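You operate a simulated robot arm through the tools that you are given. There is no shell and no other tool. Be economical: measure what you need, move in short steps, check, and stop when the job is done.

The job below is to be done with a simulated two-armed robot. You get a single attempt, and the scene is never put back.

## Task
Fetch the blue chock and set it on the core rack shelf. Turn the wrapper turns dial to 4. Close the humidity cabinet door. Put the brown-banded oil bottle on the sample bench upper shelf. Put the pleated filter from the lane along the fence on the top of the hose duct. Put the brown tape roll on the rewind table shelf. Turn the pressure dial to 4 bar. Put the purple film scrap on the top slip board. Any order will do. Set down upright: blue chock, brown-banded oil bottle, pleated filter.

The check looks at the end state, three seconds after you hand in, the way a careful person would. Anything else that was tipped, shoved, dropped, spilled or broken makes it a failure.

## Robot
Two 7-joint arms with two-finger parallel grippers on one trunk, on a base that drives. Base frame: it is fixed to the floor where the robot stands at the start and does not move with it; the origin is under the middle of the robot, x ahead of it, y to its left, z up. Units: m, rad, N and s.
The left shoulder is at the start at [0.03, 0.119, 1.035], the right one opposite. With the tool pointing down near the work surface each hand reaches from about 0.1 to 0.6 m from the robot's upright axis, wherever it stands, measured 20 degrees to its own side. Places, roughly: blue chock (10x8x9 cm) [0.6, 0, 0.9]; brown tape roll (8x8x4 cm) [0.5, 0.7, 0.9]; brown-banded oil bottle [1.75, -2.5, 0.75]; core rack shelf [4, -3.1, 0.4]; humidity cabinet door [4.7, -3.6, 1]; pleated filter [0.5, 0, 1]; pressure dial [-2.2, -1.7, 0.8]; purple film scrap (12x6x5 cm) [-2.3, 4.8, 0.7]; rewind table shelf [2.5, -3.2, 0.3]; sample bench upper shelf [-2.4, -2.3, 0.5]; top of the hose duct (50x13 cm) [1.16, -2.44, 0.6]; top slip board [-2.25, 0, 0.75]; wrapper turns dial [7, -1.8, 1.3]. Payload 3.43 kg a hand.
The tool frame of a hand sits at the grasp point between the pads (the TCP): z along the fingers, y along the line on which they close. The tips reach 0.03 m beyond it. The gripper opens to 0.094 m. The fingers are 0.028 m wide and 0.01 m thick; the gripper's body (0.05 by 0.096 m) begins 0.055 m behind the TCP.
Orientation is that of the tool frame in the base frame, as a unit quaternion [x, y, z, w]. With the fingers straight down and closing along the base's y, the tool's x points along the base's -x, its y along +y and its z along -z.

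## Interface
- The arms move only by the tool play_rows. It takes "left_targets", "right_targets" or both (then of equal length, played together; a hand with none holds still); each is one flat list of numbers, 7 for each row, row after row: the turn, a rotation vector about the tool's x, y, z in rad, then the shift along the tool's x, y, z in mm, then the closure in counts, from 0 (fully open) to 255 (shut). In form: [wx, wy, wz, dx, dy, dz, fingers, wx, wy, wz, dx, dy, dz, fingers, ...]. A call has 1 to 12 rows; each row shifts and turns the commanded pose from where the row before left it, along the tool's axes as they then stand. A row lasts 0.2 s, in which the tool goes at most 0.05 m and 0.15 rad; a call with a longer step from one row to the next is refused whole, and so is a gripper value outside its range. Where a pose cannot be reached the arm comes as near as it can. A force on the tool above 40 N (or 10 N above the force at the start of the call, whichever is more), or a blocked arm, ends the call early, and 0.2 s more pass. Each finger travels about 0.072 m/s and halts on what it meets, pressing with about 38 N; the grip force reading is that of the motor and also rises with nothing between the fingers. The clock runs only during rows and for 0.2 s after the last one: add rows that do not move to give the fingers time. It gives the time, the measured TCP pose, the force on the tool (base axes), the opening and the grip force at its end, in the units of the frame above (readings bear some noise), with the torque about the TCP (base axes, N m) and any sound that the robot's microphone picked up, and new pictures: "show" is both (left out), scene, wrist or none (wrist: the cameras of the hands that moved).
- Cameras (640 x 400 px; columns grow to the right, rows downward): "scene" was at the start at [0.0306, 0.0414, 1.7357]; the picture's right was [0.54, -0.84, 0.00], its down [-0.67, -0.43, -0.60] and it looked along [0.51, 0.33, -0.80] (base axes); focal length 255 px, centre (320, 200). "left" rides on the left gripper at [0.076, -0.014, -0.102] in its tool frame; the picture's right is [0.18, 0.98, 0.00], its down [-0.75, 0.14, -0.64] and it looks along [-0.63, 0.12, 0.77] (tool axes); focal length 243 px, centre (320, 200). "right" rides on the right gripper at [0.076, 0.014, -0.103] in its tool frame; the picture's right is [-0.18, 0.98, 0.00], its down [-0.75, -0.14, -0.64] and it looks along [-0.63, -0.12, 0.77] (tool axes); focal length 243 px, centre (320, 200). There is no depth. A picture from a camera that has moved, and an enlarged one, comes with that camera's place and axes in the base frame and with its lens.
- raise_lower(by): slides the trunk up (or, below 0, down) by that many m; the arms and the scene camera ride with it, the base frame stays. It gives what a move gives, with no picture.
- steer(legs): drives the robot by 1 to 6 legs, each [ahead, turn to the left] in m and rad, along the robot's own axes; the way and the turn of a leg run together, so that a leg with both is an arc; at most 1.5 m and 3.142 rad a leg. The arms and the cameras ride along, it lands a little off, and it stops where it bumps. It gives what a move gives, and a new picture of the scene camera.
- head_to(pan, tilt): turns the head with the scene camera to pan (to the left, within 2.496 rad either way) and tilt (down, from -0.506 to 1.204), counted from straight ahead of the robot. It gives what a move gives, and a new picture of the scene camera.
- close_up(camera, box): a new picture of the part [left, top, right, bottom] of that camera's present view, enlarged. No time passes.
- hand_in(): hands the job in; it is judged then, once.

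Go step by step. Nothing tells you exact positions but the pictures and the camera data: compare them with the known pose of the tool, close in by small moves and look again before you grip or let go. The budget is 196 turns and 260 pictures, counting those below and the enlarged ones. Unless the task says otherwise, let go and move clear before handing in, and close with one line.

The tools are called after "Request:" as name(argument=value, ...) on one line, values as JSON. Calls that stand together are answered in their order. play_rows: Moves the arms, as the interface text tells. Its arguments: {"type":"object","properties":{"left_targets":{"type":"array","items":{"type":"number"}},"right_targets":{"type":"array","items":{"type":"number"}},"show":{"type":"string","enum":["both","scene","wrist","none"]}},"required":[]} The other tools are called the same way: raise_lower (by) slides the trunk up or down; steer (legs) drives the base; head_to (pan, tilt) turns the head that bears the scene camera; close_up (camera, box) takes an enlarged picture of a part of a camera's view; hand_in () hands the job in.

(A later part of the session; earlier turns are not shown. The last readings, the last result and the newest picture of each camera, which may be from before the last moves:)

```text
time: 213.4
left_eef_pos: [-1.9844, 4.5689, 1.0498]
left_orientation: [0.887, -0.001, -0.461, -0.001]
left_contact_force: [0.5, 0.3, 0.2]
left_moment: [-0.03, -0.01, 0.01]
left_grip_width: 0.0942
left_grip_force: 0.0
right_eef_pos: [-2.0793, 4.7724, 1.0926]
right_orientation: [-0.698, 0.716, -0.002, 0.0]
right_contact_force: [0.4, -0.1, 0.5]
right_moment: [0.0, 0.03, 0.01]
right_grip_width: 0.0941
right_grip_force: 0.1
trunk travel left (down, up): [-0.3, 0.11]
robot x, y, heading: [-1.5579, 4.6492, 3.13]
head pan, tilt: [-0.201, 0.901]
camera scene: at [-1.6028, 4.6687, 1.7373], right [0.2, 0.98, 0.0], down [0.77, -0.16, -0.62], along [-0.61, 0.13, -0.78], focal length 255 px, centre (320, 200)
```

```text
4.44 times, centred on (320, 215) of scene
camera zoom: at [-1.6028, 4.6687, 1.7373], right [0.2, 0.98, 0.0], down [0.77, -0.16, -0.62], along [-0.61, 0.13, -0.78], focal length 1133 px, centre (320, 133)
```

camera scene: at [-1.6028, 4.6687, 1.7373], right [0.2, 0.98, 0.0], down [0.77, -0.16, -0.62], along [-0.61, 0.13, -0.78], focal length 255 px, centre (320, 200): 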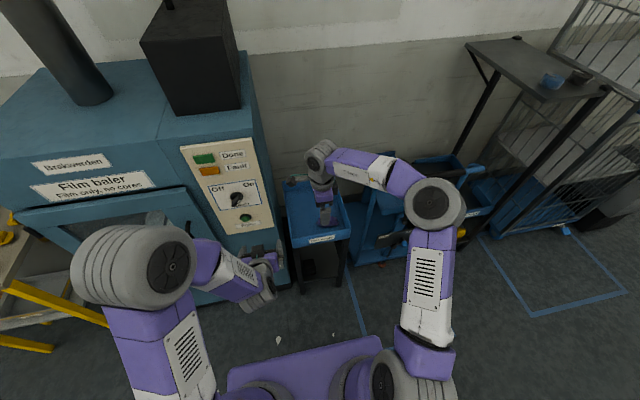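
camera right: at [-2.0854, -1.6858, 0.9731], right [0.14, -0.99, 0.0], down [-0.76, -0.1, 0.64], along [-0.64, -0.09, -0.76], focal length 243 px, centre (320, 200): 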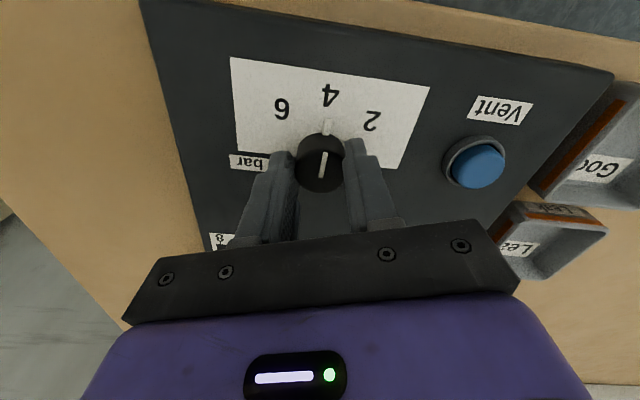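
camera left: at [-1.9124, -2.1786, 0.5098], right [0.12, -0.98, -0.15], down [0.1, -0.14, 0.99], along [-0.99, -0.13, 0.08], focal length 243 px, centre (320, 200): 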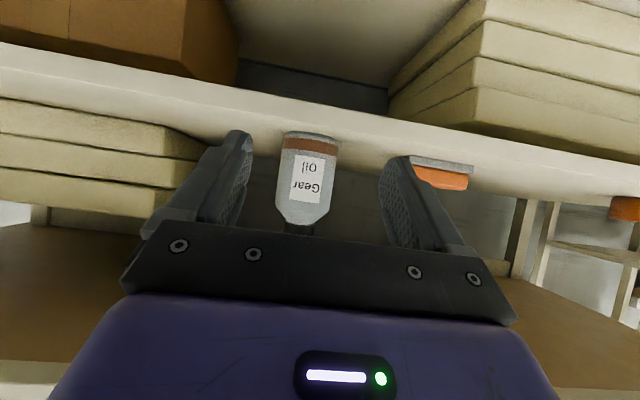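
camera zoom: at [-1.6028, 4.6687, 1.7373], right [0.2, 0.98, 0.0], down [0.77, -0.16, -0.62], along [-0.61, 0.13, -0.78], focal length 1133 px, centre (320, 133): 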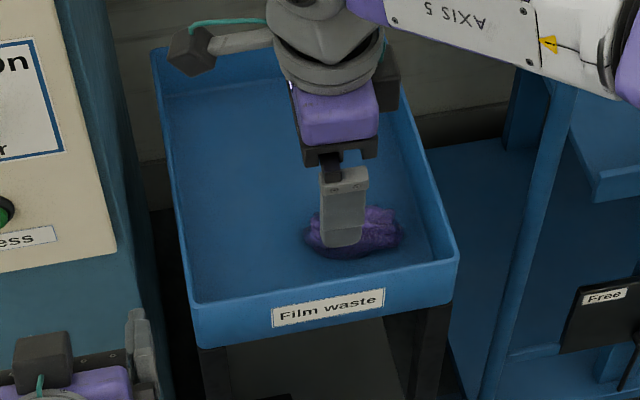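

Scrap triangulates to about [−2.276, 4.843, 0.70]. I move above it.

Request:
play_rows(right_targets=[0, 0, 0, -8.2, 24.7, 36.6, 0, 0, 0, 0, -8.2, 24.7, 36.6, 0, 0, 0, 0, -8.2, 24.7, 36.6, 0, 0, 0, 0, -8.2, 24.7, 36.6, 0, 0, 0, 0, -8.2, 24.7, 36.6, 0, 0, 0, 0, -8.2, 24.7, 36.6, 0, 0, 0, 0, -8.2, 24.7, 36.6, 0, 0, 0, 0, -8.2, 24.7, 36.6, 0], show="both")

```text
time: 215.2
left_eef_pos: [-1.9847, 4.5693, 1.0501]
left_orientation: [0.888, -0.001, -0.46, -0.001]
left_contact_force: [0.0, -0.1, 0.1]
left_moment: [-0.01, -0.01, -0.02]
left_grip_width: 0.0938
left_grip_force: 0.2
right_eef_pos: [-2.1956, 4.8324, 0.856]
right_orientation: [-0.699, 0.715, -0.001, -0.002]
right_contact_force: [0.6, -0.7, -0.5]
right_moment: [0.0, -0.02, -0.07]
right_grip_width: 0.0942
right_grip_force: 0.0
right hand out of reach, approached as far as the arm can: row 6, 7, 8
trunk travel left (down, up): [-0.3, 0.11]
robot x, y, heading: [-1.5588, 4.654, 3.138]
head pan, tilt: [-0.201, 0.901]
camera scene: at [-1.6028, 4.6687, 1.7373], right [0.2, 0.98, 0.0], down [0.77, -0.16, -0.62], along [-0.61, 0.13, -0.78], focal length 255 px, centre (320, 200)
camera right: at [-2.2118, 4.7572, 0.9595], right [-0.98, 0.21, 0.0], down [0.16, 0.75, 0.64], along [0.13, 0.63, -0.77], focal length 243 px, centre (320, 200)
```

scene: 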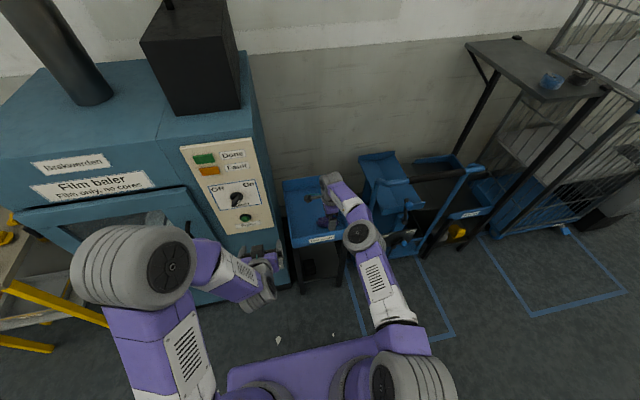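
right: 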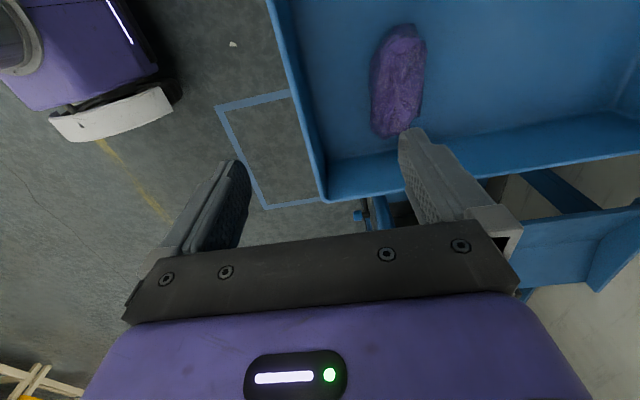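

The arm is at full stretch, so I drive 0.13 m closer.

Request:
steer(legs=[[0.13, 0]])

Request:
play_rows(right_targets=[0, 0, 0, 0, 0, 0, 0], show="wrist")

```text
time: 216.4
left_eef_pos: [-2.115, 4.5693, 1.0498]
left_orientation: [0.887, -0.001, -0.461, -0.001]
left_contact_force: [0.4, -0.6, 0.1]
left_moment: [-0.02, -0.01, 0.01]
left_grip_width: 0.0937
left_grip_force: 0.1
right_eef_pos: [-2.3268, 4.8337, 0.857]
right_orientation: [-0.698, 0.716, -0.001, 0.0]
right_contact_force: [-0.4, 0.3, 0.5]
right_moment: [0.01, -0.05, -0.03]
right_grip_width: 0.0941
right_grip_force: 0.0
trunk travel left (down, up): [-0.3, 0.11]
robot x, y, heading: [-1.6876, 4.6515, 3.137]
head pan, tilt: [-0.201, 0.901]
camera scene: at [-1.7339, 4.6694, 1.7373], right [0.2, 0.98, 0.0], down [0.77, -0.16, -0.62], along [-0.61, 0.13, -0.78], focal length 255 px, centre (320, 200)
```

scene: 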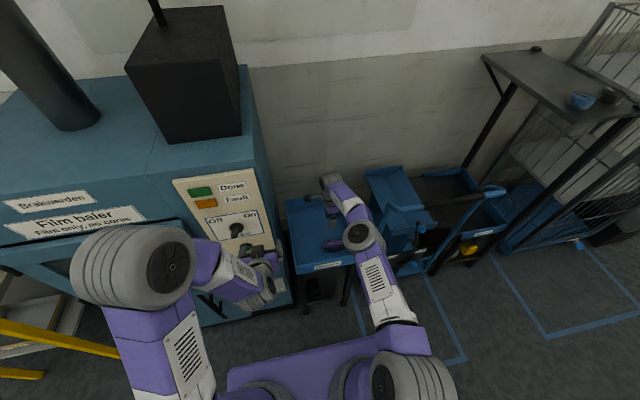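

```text
time: 216.8
left_eef_pos: [-2.1137, 4.5698, 1.0512]
left_orientation: [0.887, -0.002, -0.462, -0.001]
left_contact_force: [0.3, -0.2, 0.4]
left_moment: [0.02, -0.01, -0.01]
left_grip_width: 0.0939
left_grip_force: 0.2
right_eef_pos: [-2.3244, 4.8335, 0.8558]
right_orientation: [-0.699, 0.715, -0.001, -0.001]
right_contact_force: [-0.1, -0.3, 0.1]
right_moment: [0.0, 0.0, 0.02]
right_grip_width: 0.094
right_grip_force: 0.1
trunk travel left (down, up): [-0.3, 0.11]
robot x, y, heading: [-1.685, 4.6547, 3.136]
head pan, tilt: [-0.201, 0.901]
camera right: at [-2.3413, 4.7581, 0.96], right [-0.98, 0.21, 0.0], down [0.16, 0.75, 0.64], along [0.13, 0.63, -0.77], focal length 243 px, centre (320, 200)
```

right: 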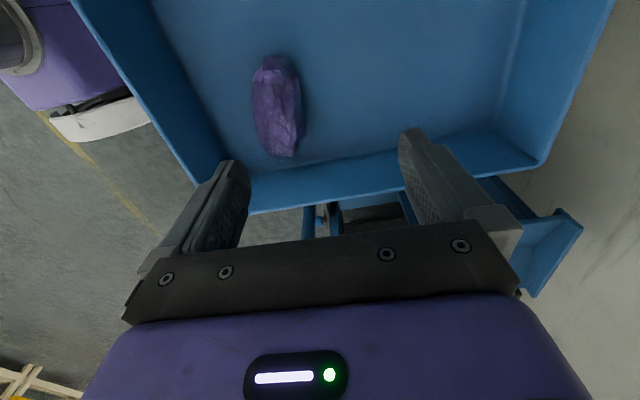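

Request:
play_rows(right_targets=[0, 0, 0, -2, -15.5, 10, 0, 0, 0, 0, -2, -15.5, 10, 0, 0, 0, 0, -2, -15.5, 10, 0], show="wrist")

```text
time: 217.7
left_eef_pos: [-2.1154, 4.5702, 1.0502]
left_orientation: [0.887, -0.001, -0.462, 0.0]
left_contact_force: [-1.0, -0.4, 0.5]
left_moment: [0.01, 0.01, 0.0]
left_grip_width: 0.094
left_grip_force: 0.1
right_eef_pos: [-2.278, 4.8389, 0.8288]
right_orientation: [-0.699, 0.716, -0.001, 0.0]
right_contact_force: [-0.1, 0.7, 0.5]
right_moment: [-0.01, 0.0, 0.0]
right_grip_width: 0.0942
right_grip_force: 0.0
trunk travel left (down, up): [-0.3, 0.11]
robot x, y, heading: [-1.6867, 4.6517, 3.136]
head pan, tilt: [-0.201, 0.901]
camera right: at [-2.2941, 4.7639, 0.93], right [-0.98, 0.21, 0.0], down [0.16, 0.75, 0.64], along [0.13, 0.63, -0.77], focal length 243 px, centre (320, 200)
```

right: 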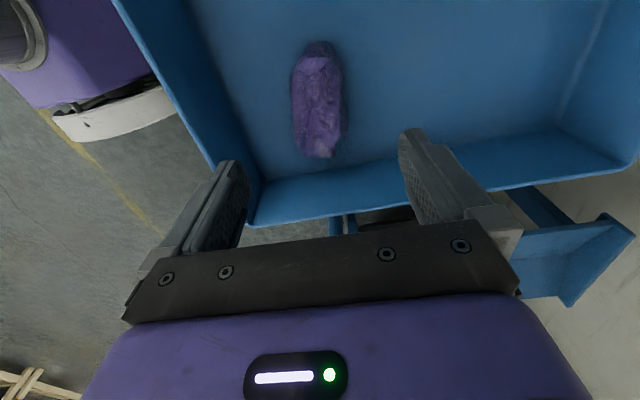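

Request:
play_rows(right_targets=[0, 0, 0, 0, 0, 40, 0, 0, 0, 0, 0, 0, 40, 0, 0, 0, 0, 0, 0, 28, 0], show="wrist")

```text
time: 218.4
left_eef_pos: [-2.1139, 4.5702, 1.0496]
left_orientation: [0.888, -0.001, -0.46, -0.001]
left_contact_force: [-0.1, -0.4, 0.0]
left_moment: [0.0, 0.0, 0.0]
left_grip_width: 0.0941
left_grip_force: 0.1
right_eef_pos: [-2.2788, 4.8368, 0.7182]
right_orientation: [-0.698, 0.716, 0.0, 0.001]
right_contact_force: [-0.2, -0.5, -0.3]
right_moment: [-0.02, 0.03, 0.0]
right_grip_width: 0.0941
right_grip_force: 0.0
trunk travel left (down, up): [-0.3, 0.11]
robot x, y, heading: [-1.6865, 4.6504, 3.132]
head pan, tilt: [-0.201, 0.901]
camera right: at [-2.2955, 4.7627, 0.8212], right [-0.98, 0.21, 0.0], down [0.16, 0.75, 0.64], along [0.13, 0.63, -0.77], focal length 243 px, centre (320, 200)
```

right: 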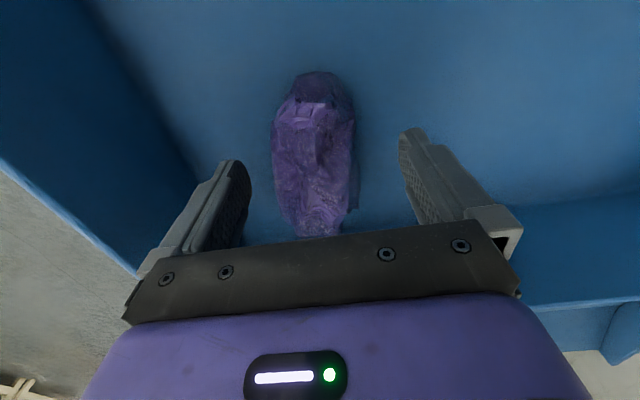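

Request:
play_rows(right_targets=[0, 0, 0, 0, 0, 5, 0, 0, 0, 0, 0, 0, 5, 0, 0, 0, 0, 0, 0, 0, 80, 0, 0, 0, 0, 0, 0, 160, 0, 0, 0, 0, 0, 0, 160], show="wrist")

```text
time: 219.7
left_eef_pos: [-2.1141, 4.5703, 1.0509]
left_orientation: [0.887, -0.001, -0.461, 0.0]
left_contact_force: [0.3, -1.0, -0.8]
left_moment: [0.02, 0.0, 0.01]
left_grip_width: 0.0938
left_grip_force: 0.0
right_eef_pos: [-2.279, 4.8379, 0.7086]
right_orientation: [-0.698, 0.716, 0.0, 0.0]
right_contact_force: [-0.4, 0.9, 0.5]
right_moment: [0.0, 0.03, -0.01]
right_grip_width: 0.0523
right_grip_force: 37.9
trunk travel left (down, up): [-0.3, 0.11]
robot x, y, heading: [-1.6841, 4.6525, 3.14]
head pan, tilt: [-0.201, 0.901]
camera right: at [-2.295, 4.7627, 0.812], right [-0.98, 0.21, 0.0], down [0.16, 0.75, 0.64], along [0.13, 0.63, -0.77], focal length 243 px, centre (320, 200)
```

right: 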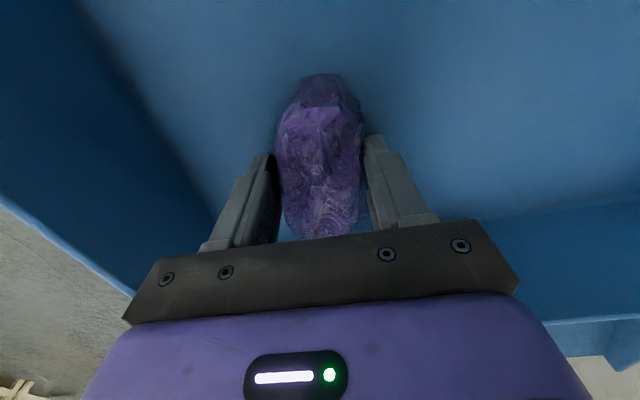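

Scrap gripped. I lift it and drive back to the pack bench.

Request:
play_rows(right_targets=[0, 0, 0, 0, 0, -20, 160, 0, 0, 0, 0, 0, -45, 160, 0, 0, 0, 0, 0, -45, 160, 0, 0, 0, 0, 0, -45, 160, 0, 0, 0, 0, 0, -45, 160, 0, 0, 0, 0, 0, -45, 160, 0, 0, 0, 0, 0, -45, 160], show="scene")

Request:
steer(legs=[[-0.5, 0], [0, 1.571], [1.5, 0], [1.5, 0], [1.5, 0], [0.43, 0]])

Request:
steer(legs=[[0, -1.571]])

Request:
head_to(pan=-0.2, tilt=0.75)

```text
time: 221.2
left_eef_pos: [-2.1139, 4.5698, 1.05]
left_orientation: [0.887, 0.0, -0.462, -0.001]
left_contact_force: [-0.3, -0.1, -0.2]
left_moment: [0.02, 0.03, 0.0]
left_grip_width: 0.0939
left_grip_force: 0.1
right_eef_pos: [-2.2791, 4.837, 1.0006]
right_orientation: [-0.698, 0.716, -0.001, 0.0]
right_contact_force: [1.1, 0.0, -0.5]
right_moment: [0.02, 0.03, 0.03]
right_grip_width: 0.052
right_grip_force: 38.4
trunk travel left (down, up): [-0.3, 0.11]
robot x, y, heading: [-1.6842, 4.6518, 3.136]
head pan, tilt: [-0.201, 0.901]
camera scene: at [-1.7319, 4.6691, 1.7373], right [0.2, 0.98, 0.0], down [0.77, -0.16, -0.62], along [-0.61, 0.13, -0.78], focal length 255 px, centre (320, 200)
```

scene: 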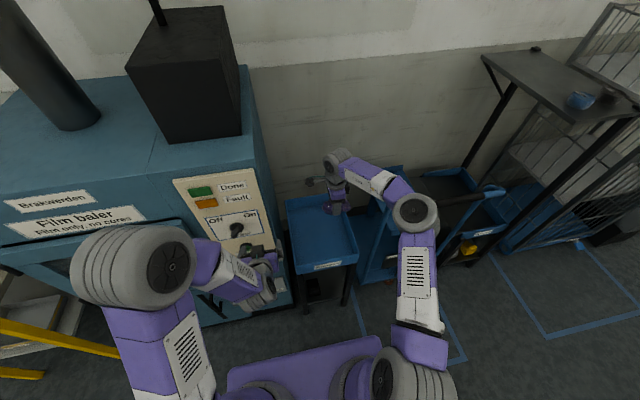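

```text
time: 251.4
left_eef_pos: [-1.1935, -0.7346, 1.0506]
left_orientation: [0.632, 0.623, -0.328, 0.324]
left_contact_force: [-0.9, -0.4, -0.4]
left_moment: [0.0, -0.01, 0.01]
left_grip_width: 0.0942
left_grip_force: 0.0
right_eef_pos: [-1.463, -0.8959, 0.9997]
right_orientation: [1.0, -0.018, 0.001, 0.0]
right_contact_force: [-0.1, -1.1, -1.1]
right_moment: [0.0, 0.02, -0.01]
right_grip_width: 0.0512
right_grip_force: 38.0
trunk travel left (down, up): [-0.3, 0.11]
robot x, y, heading: [-1.2668, -0.305, -1.587]
head pan, tilt: [-0.201, 0.901]
camera scene: at [-1.2881, -0.3482, 1.7373], right [-0.98, 0.22, 0.0], down [0.17, 0.77, -0.62], along [-0.13, -0.61, -0.78], focal length 255 px, centre (320, 200)
```

scene: 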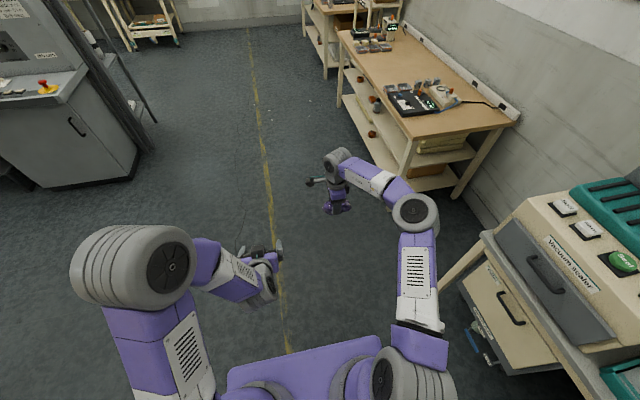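

```text
time: 255.7
left_eef_pos: [-1.6978, -0.3822, 1.0498]
left_orientation: [0.887, -0.007, -0.462, -0.004]
left_contact_force: [0.8, -0.3, -0.1]
left_moment: [0.01, 0.02, 0.02]
left_grip_width: 0.0937
left_grip_force: 0.0
right_eef_pos: [-1.8618, -0.1147, 1.0005]
right_orientation: [-0.695, 0.719, -0.001, -0.001]
right_contact_force: [-0.4, -0.7, 0.4]
right_moment: [0.01, -0.03, -0.04]
right_grip_width: 0.0509
right_grip_force: 37.3
trunk travel left (down, up): [-0.3, 0.11]
robot x, y, heading: [-1.274, -0.3051, 3.127]
head pan, tilt: [-0.201, 0.901]
camera scene: at [-1.316, -0.2879, 1.7373], right [0.22, 0.98, 0.0], down [0.77, -0.17, -0.62], along [-0.61, 0.13, -0.78], focal length 255 px, centre (320, 200)
```

scene: 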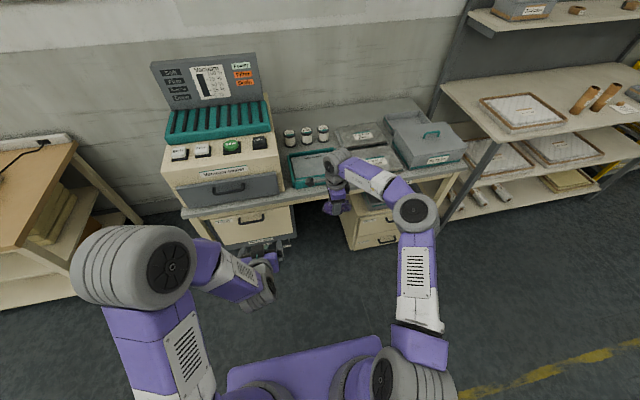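

```text
time: 256.4
left_eef_pos: [-1.6997, -0.3825, 1.0504]
left_orientation: [0.887, -0.006, -0.462, -0.003]
left_contact_force: [-0.3, -0.2, -0.2]
left_moment: [0.01, 0.0, 0.03]
left_grip_width: 0.0943
left_grip_force: 0.1
right_eef_pos: [-1.8613, -0.1152, 0.9985]
right_orientation: [-0.695, 0.719, 0.0, 0.0]
right_contact_force: [-1.0, -0.4, -0.3]
right_moment: [-0.02, 0.0, -0.01]
right_grip_width: 0.0508
right_grip_force: 38.0
trunk travel left (down, up): [-0.3, 0.11]
robot x, y, heading: [-1.267, -0.308, 3.127]
head pan, tilt: [-0.201, 0.75]
camera scene: at [-1.3233, -0.2865, 1.7492], right [0.22, 0.98, 0.0], down [0.67, -0.15, -0.73], along [-0.71, 0.16, -0.68], focal length 255 px, centre (320, 200)
```

scene: 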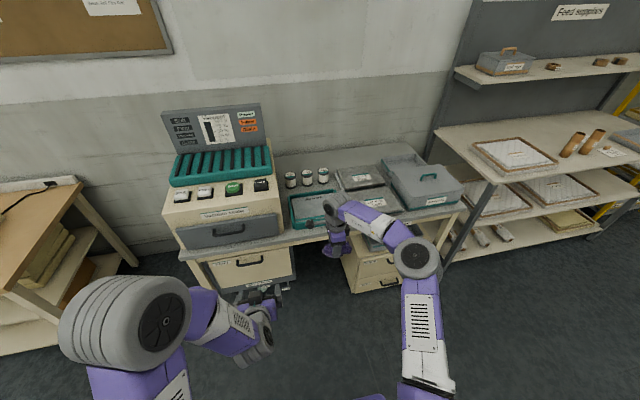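

I raise the left hand clear of the vacuum sealer, then drive up to the bench.

Request:
play_rows(left_targets=[0, 0, 0, -32, 0, -23, 0, 0, 0, 0, -32, 0, -23, 0, 0, 0, 0, -32, 0, -23, 0, 0, 0, 0, -32, 0, -23, 0, 0, 0, 0, -32, 0, -23, 0], show="none")

Request:
steer(legs=[[0.42, 0]])

Request:
close_up(camera="right", box=[0, 0, 640, 400])

```text
time: 257.6
left_eef_pos: [-1.6971, -0.3831, 1.2471]
left_orientation: [0.887, -0.005, -0.462, -0.003]
left_contact_force: [0.1, -0.1, 0.3]
left_moment: [0.0, 0.03, 0.01]
left_grip_width: 0.0941
left_grip_force: 0.1
right_eef_pos: [-1.8606, -0.1147, 0.9997]
right_orientation: [-0.695, 0.719, -0.001, -0.001]
right_contact_force: [-0.3, 0.8, -0.6]
right_moment: [0.0, 0.0, 0.01]
right_grip_width: 0.0508
right_grip_force: 38.0
trunk travel left (down, up): [-0.3, 0.11]
robot x, y, heading: [-1.2683, -0.3063, 3.129]
head pan, tilt: [-0.201, 0.75]
```

```text
time: 260.1
left_eef_pos: [-2.1138, -0.3761, 1.2465]
left_orientation: [0.887, -0.007, -0.461, -0.004]
left_contact_force: [-0.4, 0.0, 0.1]
left_moment: [-0.01, -0.03, 0.04]
left_grip_width: 0.0936
left_grip_force: 0.2
right_eef_pos: [-2.2778, -0.1073, 0.9979]
right_orientation: [-0.695, 0.719, -0.001, 0.0]
right_contact_force: [0.4, -0.4, -0.4]
right_moment: [0.0, 0.0, 0.0]
right_grip_width: 0.0509
right_grip_force: 38.3
trunk travel left (down, up): [-0.3, 0.11]
robot x, y, heading: [-1.6863, -0.2955, 3.132]
head pan, tilt: [-0.201, 0.75]
camera scene: at [-1.7402, -0.2798, 1.7492], right [0.21, 0.98, 0.0], down [0.67, -0.15, -0.73], along [-0.71, 0.16, -0.68], focal length 255 px, centre (320, 200)
```

scene: 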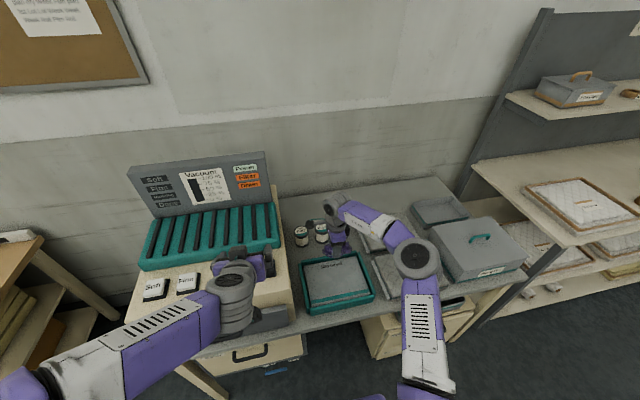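

```text
1.00 times, centred on (320, 200) of right (not enlarged: the box is as wide or as high as the picture)
camera zoom: at [-2.2948, -0.1824, 1.1021], right [-0.98, 0.22, 0.0], down [0.17, 0.75, 0.64], along [0.14, 0.63, -0.77], focal length 243 px, centre (320, 200)
```

zoom: 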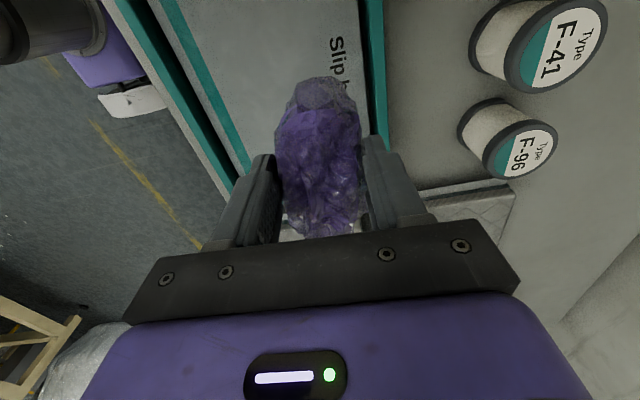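

The board centre is about [−2.24, −0.09]. I centre above it and lower in part.

Request:
play_rows(right_targets=[0, 0, 0, -10, -20, 30, 160, 0, 0, 0, -10, -20, 30, 160, 0, 0, 0, 0, 0, 35, 160, 0, 0, 0, 0, 0, 35, 160], show="both")

```text
time: 261.1
left_eef_pos: [-2.1102, -0.3776, 1.2482]
left_orientation: [0.886, -0.006, -0.463, -0.004]
left_contact_force: [0.2, -0.8, -0.2]
left_moment: [0.0, 0.02, -0.01]
left_grip_width: 0.094
left_grip_force: 0.0
right_eef_pos: [-2.237, -0.0895, 0.8758]
right_orientation: [-0.694, 0.72, 0.005, -0.005]
right_contact_force: [-1.6, 2.2, 24.3]
right_moment: [0.48, -0.15, -0.05]
right_grip_width: 0.051
right_grip_force: 38.3
trunk travel left (down, up): [-0.3, 0.11]
robot x, y, heading: [-1.6856, -0.3005, 3.126]
head pan, tilt: [-0.201, 0.75]
camera scene: at [-1.7347, -0.2811, 1.7498], right [0.21, 0.98, 0.0], down [0.66, -0.15, -0.73], along [-0.72, 0.16, -0.68], focal length 255 px, centre (320, 200)
camera right: at [-2.2528, -0.1647, 0.9786], right [-0.98, 0.22, 0.01], down [0.18, 0.75, 0.64], along [0.13, 0.63, -0.77], focal length 243 px, centre (320, 200)
```

scene: 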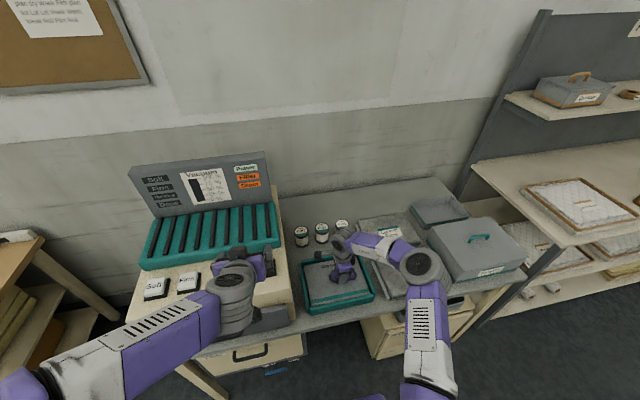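
right: 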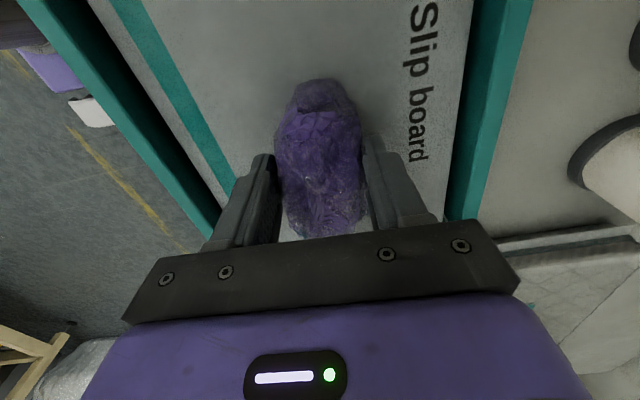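

It has touched the board (24 N), well inside the tray. I ease off, open and lift away.

Request:
play_rows(right_targets=[0, 0, 0, 0, 0, -3, 160, 0, 0, 0, 0, 0, 0, 110, 0, 0, 0, 0, 0, 0, 40, 0, 0, 0, 0, 0, 0, 30, 0, 0, 0, 0, 0, -20, 30, 0, 0, 0, 0, 0, -45, 30, 0, 0, 0, 0, 0, -45, 0, 0, 0, 0, 0, 0, -45, 0], show="both")

```text
time: 262.9
left_eef_pos: [-2.1131, -0.3765, 1.2475]
left_orientation: [0.887, -0.006, -0.461, -0.003]
left_contact_force: [0.5, -0.4, -0.7]
left_moment: [-0.02, -0.01, 0.0]
left_grip_width: 0.094
left_grip_force: 0.1
right_eef_pos: [-2.2363, -0.0895, 1.0297]
right_orientation: [-0.694, 0.72, 0.0, -0.001]
right_contact_force: [0.8, -0.1, -0.8]
right_moment: [-0.01, 0.02, 0.01]
right_grip_width: 0.0939
right_grip_force: 0.0
trunk travel left (down, up): [-0.3, 0.11]
robot x, y, heading: [-1.6887, -0.2983, 3.129]
head pan, tilt: [-0.201, 0.75]
camera scene: at [-1.7388, -0.2803, 1.7493], right [0.21, 0.98, 0.0], down [0.67, -0.15, -0.73], along [-0.71, 0.16, -0.68], focal length 255 px, centre (320, 200)
camera right: at [-2.2531, -0.1648, 1.132], right [-0.98, 0.22, 0.0], down [0.17, 0.75, 0.64], along [0.14, 0.63, -0.77], focal length 243 px, centre (320, 200)
```

scene: 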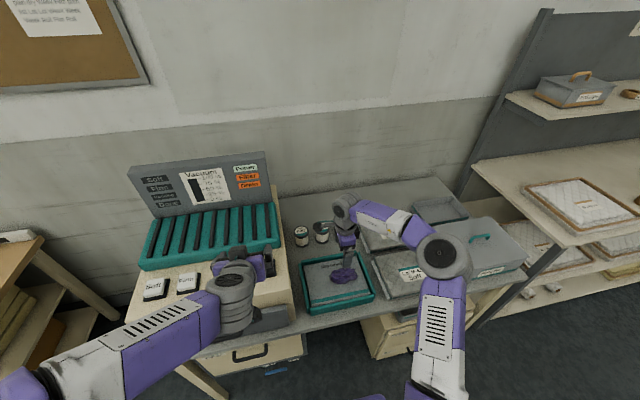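
right: 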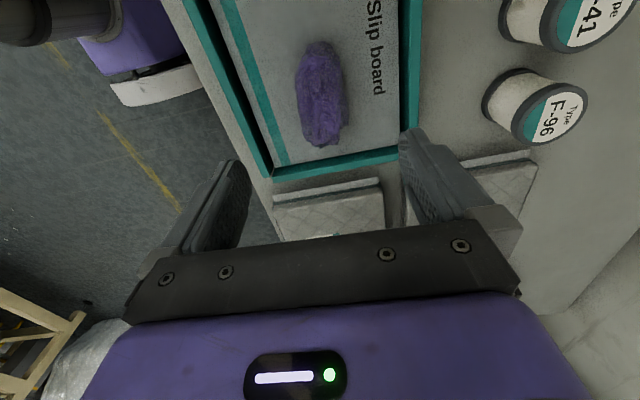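

The scrap is on the slip board. Now back to the table for the chock and tape, turning the right wrist back meanwhile.

Request:
steer(legs=[[-0.75, 0], [0, -1.571], [0.55, 0], [0, -1.571], [0.6, 0]])

Request:
play_rows(right_targets=[0, 0, -0.143, 0, 0, 0, 0, 0, 0, -0.143, 0, 0, 0, 0, 0, 0, -0.143, 0, 0, 0, 0, 0, 0, -0.143, 0, 0, 0, 0, 0, 0, -0.143, 0, 0, 0, 0, 0, 0, -0.143, 0, 0, 0, 0, 0, 0, -0.143, 0, 0, 0, 0, 0, 0, -0.143, 0, 0, 0, 0, 0, 0, -0.143, 0, 0, 0, 0, 0, 0, -0.143, 0, 0, 0, 0, 0, 0, -0.143, 0, 0, 0, 0], show="none")

Request:
head_to(pan=0.0, tilt=0.75)

```text
time: 280.3
left_eef_pos: [0.0913, 0.2926, 1.2462]
left_orientation: [0.009, 0.888, -0.005, 0.46]
left_contact_force: [0.6, -0.1, -0.4]
left_moment: [-0.04, -0.01, -0.02]
left_grip_width: 0.0942
left_grip_force: 0.1
right_eef_pos: [0.2106, 0.0052, 1.0285]
right_orientation: [0.722, 0.692, 0.0, -0.002]
right_contact_force: [0.5, 0.0, 0.2]
right_moment: [-0.03, 0.03, -0.01]
right_grip_width: 0.0939
right_grip_force: 0.0
trunk travel left (down, up): [-0.3, 0.11]
robot x, y, heading: [-0.335, 0.2226, -0.022]
head pan, tilt: [-0.201, 0.75]
camera scene: at [-0.2867, 0.2029, 1.7492], right [-0.22, -0.97, 0.0], down [-0.66, 0.15, -0.73], along [0.71, -0.16, -0.68], focal length 255 px, centre (320, 200)
```

scene: 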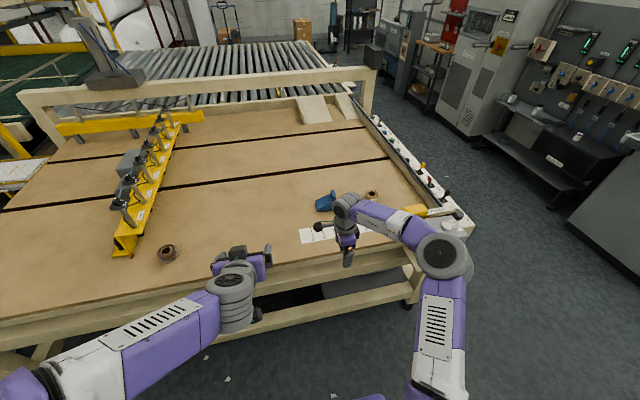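

```text
time: 282.7
left_eef_pos: [0.0924, 0.2943, 1.2466]
left_orientation: [0.01, 0.887, -0.005, 0.461]
left_contact_force: [0.5, -1.5, 0.4]
left_moment: [-0.02, 0.03, 0.0]
left_grip_width: 0.0939
left_grip_force: 0.0
right_eef_pos: [0.2121, 0.0061, 1.0287]
right_orientation: [0.021, 1.0, 0.001, 0.0]
right_contact_force: [0.1, 0.6, 0.0]
right_moment: [0.01, 0.0, 0.0]
right_grip_width: 0.0941
right_grip_force: 0.0
trunk travel left (down, up): [-0.3, 0.11]
robot x, y, heading: [-0.3366, 0.2195, -0.022]
head pan, tilt: [-0.201, 0.75]
```

```text
time: 283.4
left_eef_pos: [0.091, 0.2937, 1.2474]
left_orientation: [0.009, 0.887, -0.004, 0.462]
left_contact_force: [0.5, 0.3, 0.6]
left_moment: [-0.03, 0.0, 0.0]
left_grip_width: 0.0939
left_grip_force: 0.3
right_eef_pos: [0.2132, 0.0061, 1.0289]
right_orientation: [0.022, 1.0, 0.001, 0.0]
right_contact_force: [0.1, -0.2, -0.1]
right_moment: [0.0, -0.02, 0.05]
right_grip_width: 0.0939
right_grip_force: 0.0
trunk travel left (down, up): [-0.3, 0.11]
robot x, y, heading: [-0.3356, 0.2192, -0.023]
head pan, tilt: [0.0, 0.75]
camera scene: at [-0.2851, 0.2193, 1.7492], right [-0.03, -1.0, 0.0], down [-0.68, 0.02, -0.73], along [0.73, -0.02, -0.68], focal length 255 px, centre (320, 200)
```

scene: 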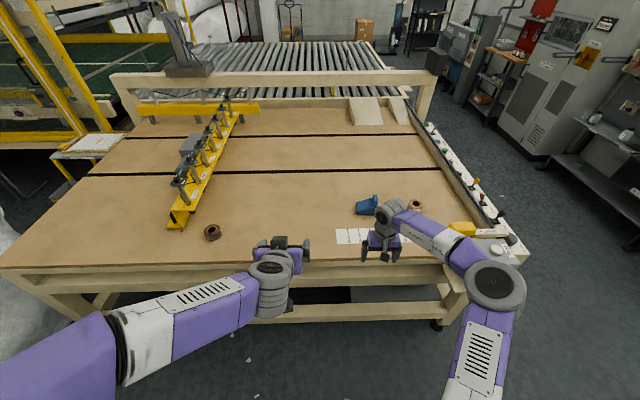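

Request:
close_up(camera="scene", box=[330, 180, 450, 260])

Request:
close_up(camera="right", box=[160, 80, 480, 280])

```text
5.00 times, centred on (390, 220) of scene
camera zoom: at [-0.2851, 0.2193, 1.7492], right [-0.03, -1.0, 0.0], down [-0.68, 0.02, -0.73], along [0.73, -0.02, -0.68], focal length 1275 px, centre (-30, 100)
```

zoom: 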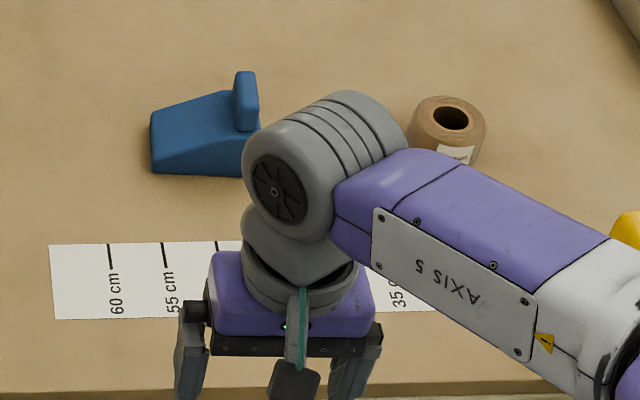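

```text
2.00 times, centred on (320, 180) of right
camera zoom: at [0.1365, 0.0241, 1.1311], right [0.23, 0.97, 0.0], down [0.75, -0.17, 0.64], along [0.62, -0.14, -0.77], focal length 485 px, centre (320, 240)
```

zoom: 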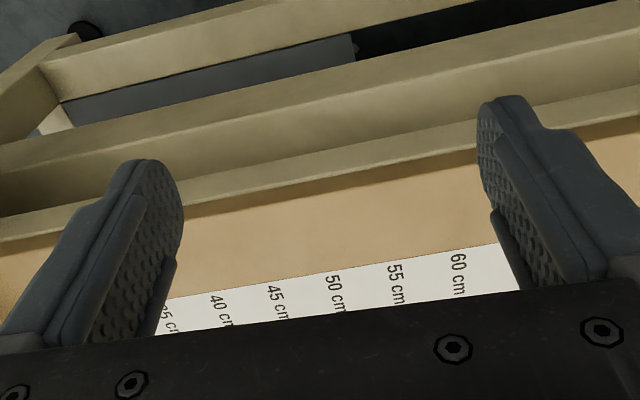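

The chock is a wedge with a stop block at its right end. I drive up to the table and tilt the right hand to view it.

Request:
play_rows(right_targets=[0, -0.131, 0, 0, 0, -10, 0, 0, -0.131, 0, 0, 0, 0, 0, 0, -0.131, 0, 0, 0, 0, 0, 0, -0.131, 0, 0, 0, 0, 0, 0, -0.131, 0, 0, 0, 0, 0, 0, -0.131, 0, 0, 0, 0, 0], show="none")

Request:
steer(legs=[[0.27, 0.02]])

Request:
close_up(camera="right", box=[160, 0, 480, 240])

```text
time: 284.9
left_eef_pos: [0.0915, 0.293, 1.2468]
left_orientation: [0.009, 0.887, -0.005, 0.462]
left_contact_force: [-0.2, -1.2, -0.4]
left_moment: [0.0, -0.02, -0.01]
left_grip_width: 0.0941
left_grip_force: 0.1
right_eef_pos: [0.2116, 0.0059, 1.0372]
right_orientation: [0.02, 0.923, -0.007, 0.383]
right_contact_force: [0.2, 0.6, -0.5]
right_moment: [-0.02, 0.0, 0.01]
right_grip_width: 0.0941
right_grip_force: 0.1
trunk travel left (down, up): [-0.3, 0.11]
robot x, y, heading: [-0.3382, 0.2208, -0.02]
head pan, tilt: [0.0, 0.75]
```

```text
time: 286.8
left_eef_pos: [0.362, 0.2981, 1.2477]
left_orientation: [0.001, 0.887, 0.0, 0.461]
left_contact_force: [0.5, 0.1, 0.8]
left_moment: [-0.03, 0.06, 0.0]
left_grip_width: 0.094
left_grip_force: 0.0
right_eef_pos: [0.489, 0.0126, 1.0368]
right_orientation: [0.011, 0.924, -0.004, 0.383]
right_contact_force: [0.8, 0.5, 0.7]
right_moment: [0.01, 0.0, 0.0]
right_grip_width: 0.0943
right_grip_force: 0.0
trunk travel left (down, up): [-0.3, 0.11]
robot x, y, heading: [-0.0662, 0.2158, -0.001]
head pan, tilt: [0.0, 0.75]
camera scene: at [-0.0125, 0.2166, 1.7492], right [0.0, -1.0, 0.0], down [-0.68, 0.0, -0.73], along [0.73, 0.0, -0.68], focal length 255 px, centre (320, 200)
```

scene: 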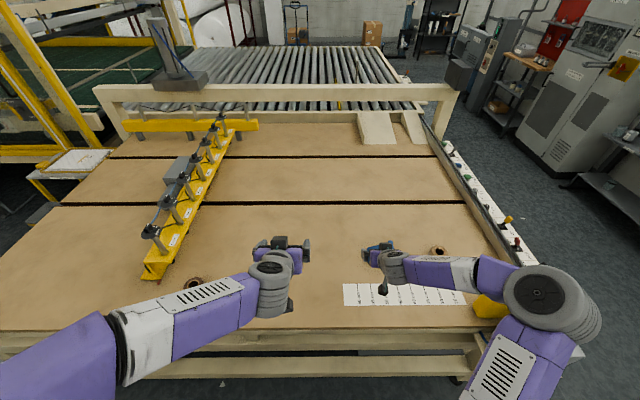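

```text
1.67 times, centred on (320, 120) of right
camera zoom: at [0.3623, 0.0308, 1.0565], right [0.15, 0.98, 0.13], down [0.08, -0.14, 0.99], along [0.99, -0.14, -0.1], focal length 404 px, centre (320, 333)
```

zoom: 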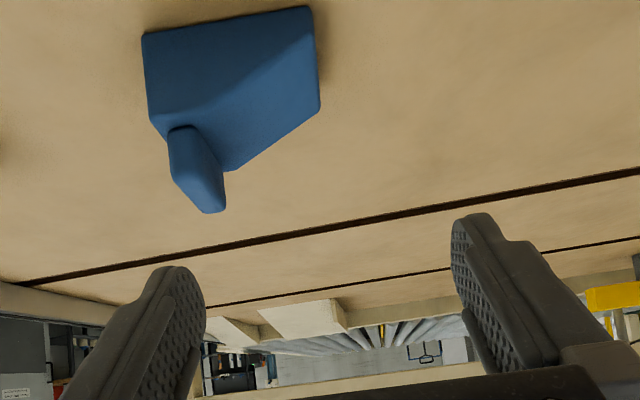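

The stop block (handle-like, ~2.4 cm thick) has its top at about [0.608, −0.065, 0.942]; I'll grip it there. I drive 6 cm closer and line up.

Request:
steer(legs=[[0.06, 0]])

Request:
play_rows(right_targets=[0.06, 0, 0.06, 10, -26, 4, 100, 0, 0, 0, 11, -26, 4, 100, 0, 0, 0, 11, -26, 4, 100], show="both")

```text
time: 287.7
left_eef_pos: [0.4221, 0.2982, 1.2468]
left_orientation: [0.001, 0.887, 0.0, 0.461]
left_contact_force: [0.1, 0.0, -0.6]
left_moment: [-0.05, -0.02, 0.01]
left_grip_width: 0.094
left_grip_force: 0.2
right_eef_pos: [0.5487, 0.0127, 1.0372]
right_orientation: [0.01, 0.924, -0.004, 0.381]
right_contact_force: [0.2, 0.1, -1.0]
right_moment: [0.01, 0.02, 0.01]
right_grip_width: 0.0939
right_grip_force: 0.1
trunk travel left (down, up): [-0.3, 0.11]
robot x, y, heading: [-0.0025, 0.2166, -0.003]
head pan, tilt: [0.0, 0.75]
camera scene: at [0.0484, 0.2163, 1.7492], right [0.0, -1.0, 0.0], down [-0.68, 0.0, -0.73], along [0.73, 0.0, -0.68], focal length 255 px, centre (320, 200)
```

scene: 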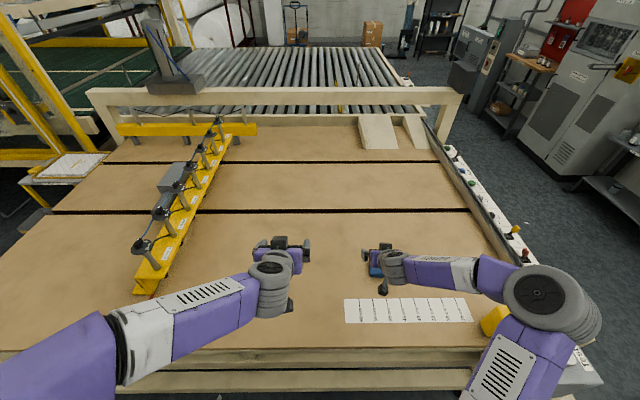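

```text
time: 288.5
left_eef_pos: [0.421, 0.2984, 1.2477]
left_orientation: [0.0, 0.887, 0.0, 0.462]
left_contact_force: [-0.6, -0.2, 0.7]
left_moment: [0.03, -0.03, 0.0]
left_grip_width: 0.094
left_grip_force: 0.1
right_eef_pos: [0.5257, -0.0641, 1.006]
right_orientation: [0.05, 0.923, -0.02, 0.382]
right_contact_force: [0.8, -0.6, 1.3]
right_moment: [-0.01, 0.01, -0.01]
right_grip_width: 0.0572
right_grip_force: 0.0
trunk travel left (down, up): [-0.3, 0.11]
robot x, y, heading: [-0.0034, 0.2191, -0.006]
head pan, tilt: [0.0, 0.75]
camera scene: at [0.0456, 0.2157, 1.7492], right [0.0, -1.0, 0.0], down [-0.68, 0.0, -0.73], along [0.73, 0.0, -0.68], focal length 255 px, centre (320, 200)
camera right: at [0.4026, -0.0356, 1.0253], right [0.23, 0.96, 0.13], down [0.06, -0.15, 0.99], along [0.97, -0.22, -0.1], focal length 243 px, centre (320, 200)
```

scene: 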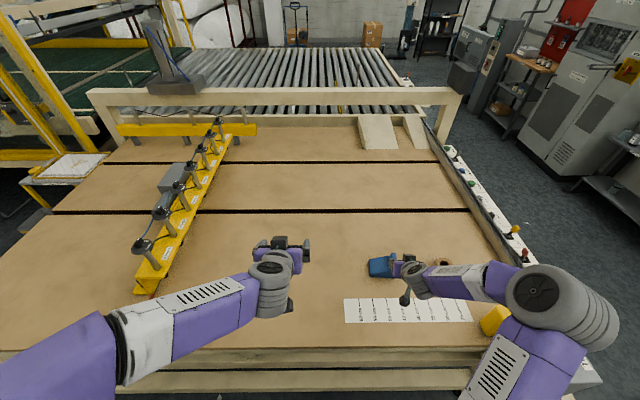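
right: 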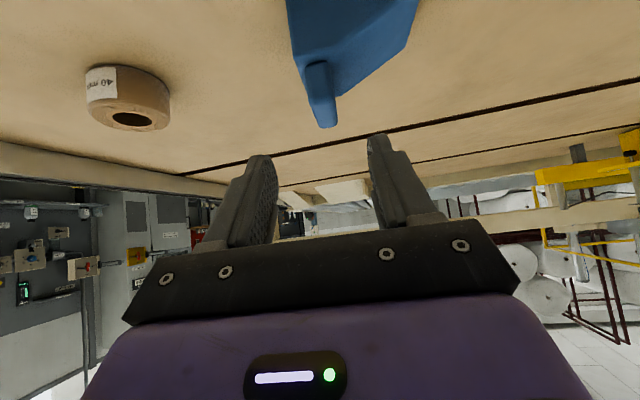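

Request:
play_rows(right_targets=[0, 0, 0, -1.1, 1.8, 36, 100, 0, 0, 0, -1.1, 1.8, 36, 100, 0, 0, 0, -1.1, 1.8, 36, 100], show="wrist")

```text
time: 289.3
left_eef_pos: [0.4228, 0.298, 1.2459]
left_orientation: [0.001, 0.887, -0.001, 0.461]
left_contact_force: [1.1, -0.3, 1.4]
left_moment: [0.01, -0.01, 0.01]
left_grip_width: 0.0942
left_grip_force: 0.1
right_eef_pos: [0.6065, -0.0665, 0.9338]
right_orientation: [0.05, 0.922, -0.02, 0.383]
right_contact_force: [-0.1, 0.7, 0.3]
right_moment: [-0.04, 0.01, -0.01]
right_grip_width: 0.0574
right_grip_force: 0.0
trunk travel left (down, up): [-0.3, 0.11]
robot x, y, heading: [-0.0048, 0.2153, -0.006]
head pan, tilt: [0.0, 0.75]
camera right: at [0.4828, -0.0377, 0.9513], right [0.23, 0.96, 0.13], down [0.06, -0.15, 0.99], along [0.97, -0.22, -0.1], focal length 243 px, centre (320, 200)
```

right: 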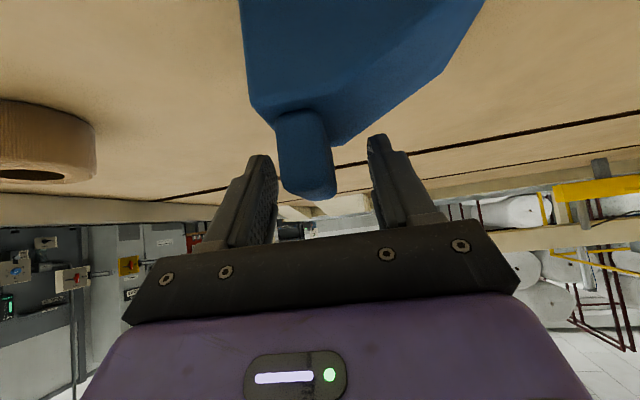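

Request:
play_rows(right_targets=[0, 0, 0, 0, 0, 0, 150, 0, 0, 0, 0, 0, 0, 230, 0, 0, 0, 0, 0, 0, 230, 0, 0, 0, 0, 0, 0, 230], show="wrist")

```text
time: 290.3
left_eef_pos: [0.4192, 0.2985, 1.2469]
left_orientation: [0.001, 0.887, -0.002, 0.461]
left_contact_force: [0.5, -0.3, 0.4]
left_moment: [0.01, -0.04, -0.04]
left_grip_width: 0.094
left_grip_force: 0.0
right_eef_pos: [0.6056, -0.0656, 0.9345]
right_orientation: [0.05, 0.922, -0.02, 0.382]
right_contact_force: [0.0, 4.1, 3.8]
right_moment: [0.53, -0.09, 0.01]
right_grip_width: 0.0366
right_grip_force: 24.1
trunk travel left (down, up): [-0.3, 0.11]
robot x, y, heading: [-0.0084, 0.2147, -0.004]
head pan, tilt: [0.0, 0.75]
camera right: at [0.4817, -0.0369, 0.9523], right [0.23, 0.96, 0.13], down [0.06, -0.15, 0.99], along [0.97, -0.22, -0.1], focal length 243 px, centre (320, 200)
```

right: 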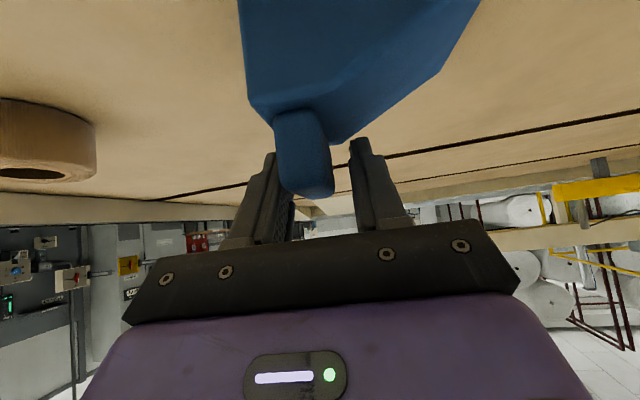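

Request:
play_rows(right_targets=[0, 0, 0, 0, 0, 0, 230, 0, 0, 0, 0, 0, 0, 230], show="wrist")

Request:
close_up(camera="scene", box=[340, 230, 460, 310])

```text
time: 290.9
left_eef_pos: [0.4215, 0.2986, 1.2475]
left_orientation: [0.0, 0.887, -0.001, 0.461]
left_contact_force: [0.9, 0.6, -0.5]
left_moment: [0.01, 0.02, 0.0]
left_grip_width: 0.094
left_grip_force: 0.1
right_eef_pos: [0.6063, -0.0658, 0.9351]
right_orientation: [0.05, 0.923, -0.02, 0.382]
right_contact_force: [1.2, 4.7, 3.9]
right_moment: [0.68, -0.11, 0.11]
right_grip_width: 0.0365
right_grip_force: 23.8
trunk travel left (down, up): [-0.3, 0.11]
robot x, y, heading: [-0.0047, 0.2145, -0.007]
head pan, tilt: [0.0, 0.75]
camera right: at [0.4817, -0.037, 0.9524], right [0.23, 0.96, 0.13], down [0.06, -0.15, 0.99], along [0.97, -0.22, -0.1], focal length 243 px, centre (320, 200)
```

right: 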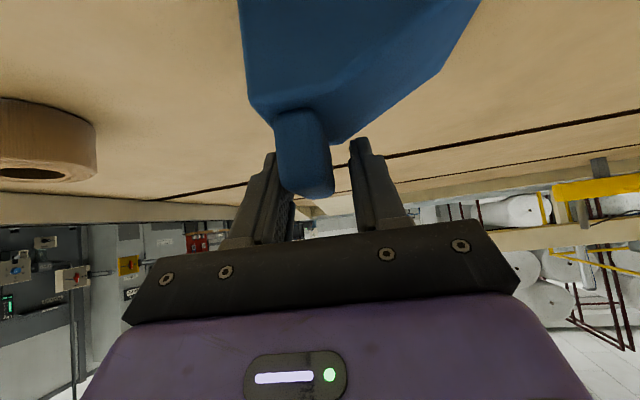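

```text
5.00 times, centred on (400, 270) of scene
camera zoom: at [0.0459, 0.2172, 1.7492], right [0.0, -1.0, 0.0], down [-0.68, 0.0, -0.73], along [0.73, 0.0, -0.68], focal length 1275 px, centre (-80, -150)
```

zoom: 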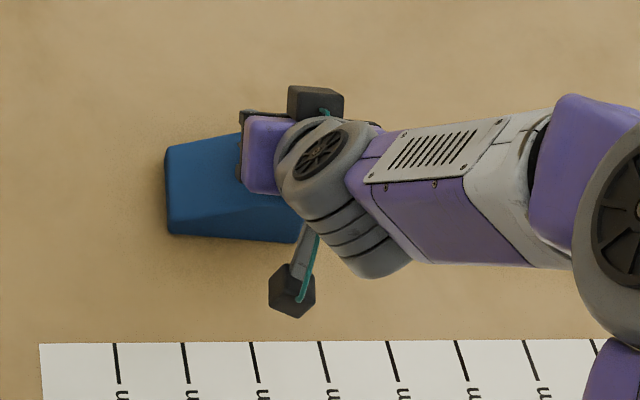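

One finger seems to be catching the wedge's slope. I open, raise ~9 mm and close again.

Request:
play_rows(right_targets=[0, 0, 0, 0, 0, 0, 120, 0, 0, 0, 0, 0, 0, 100, 0, 0, 0, -6.5, 0, -6.5, 100, 0, 0, 0, 0, 0, 0, 160, 0, 0, 0, 0, 0, 0, 230, 0, 0, 0, 0, 0, 0, 230, 0, 0, 0, 0, 0, 0, 230], show="wrist")

```text
time: 292.5
left_eef_pos: [0.4213, 0.298, 1.2472]
left_orientation: [0.0, 0.887, 0.001, 0.462]
left_contact_force: [0.4, -0.1, -0.2]
left_moment: [-0.02, -0.01, -0.02]
left_grip_width: 0.0941
left_grip_force: 0.0
right_eef_pos: [0.6053, -0.067, 0.9412]
right_orientation: [0.05, 0.922, -0.021, 0.382]
right_contact_force: [-0.3, -3.8, 0.1]
right_moment: [-0.07, 0.03, 0.02]
right_grip_width: 0.0238
right_grip_force: 37.8
trunk travel left (down, up): [-0.3, 0.11]
robot x, y, heading: [-0.0071, 0.2116, -0.006]
head pan, tilt: [0.0, 0.75]
camera right: at [0.4816, -0.0388, 0.9606], right [0.24, 0.96, 0.13], down [0.06, -0.15, 0.99], along [0.97, -0.22, -0.1], focal length 243 px, centre (320, 200)
```

right: 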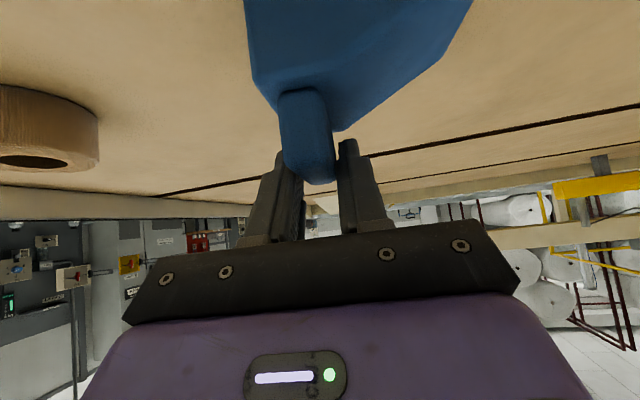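

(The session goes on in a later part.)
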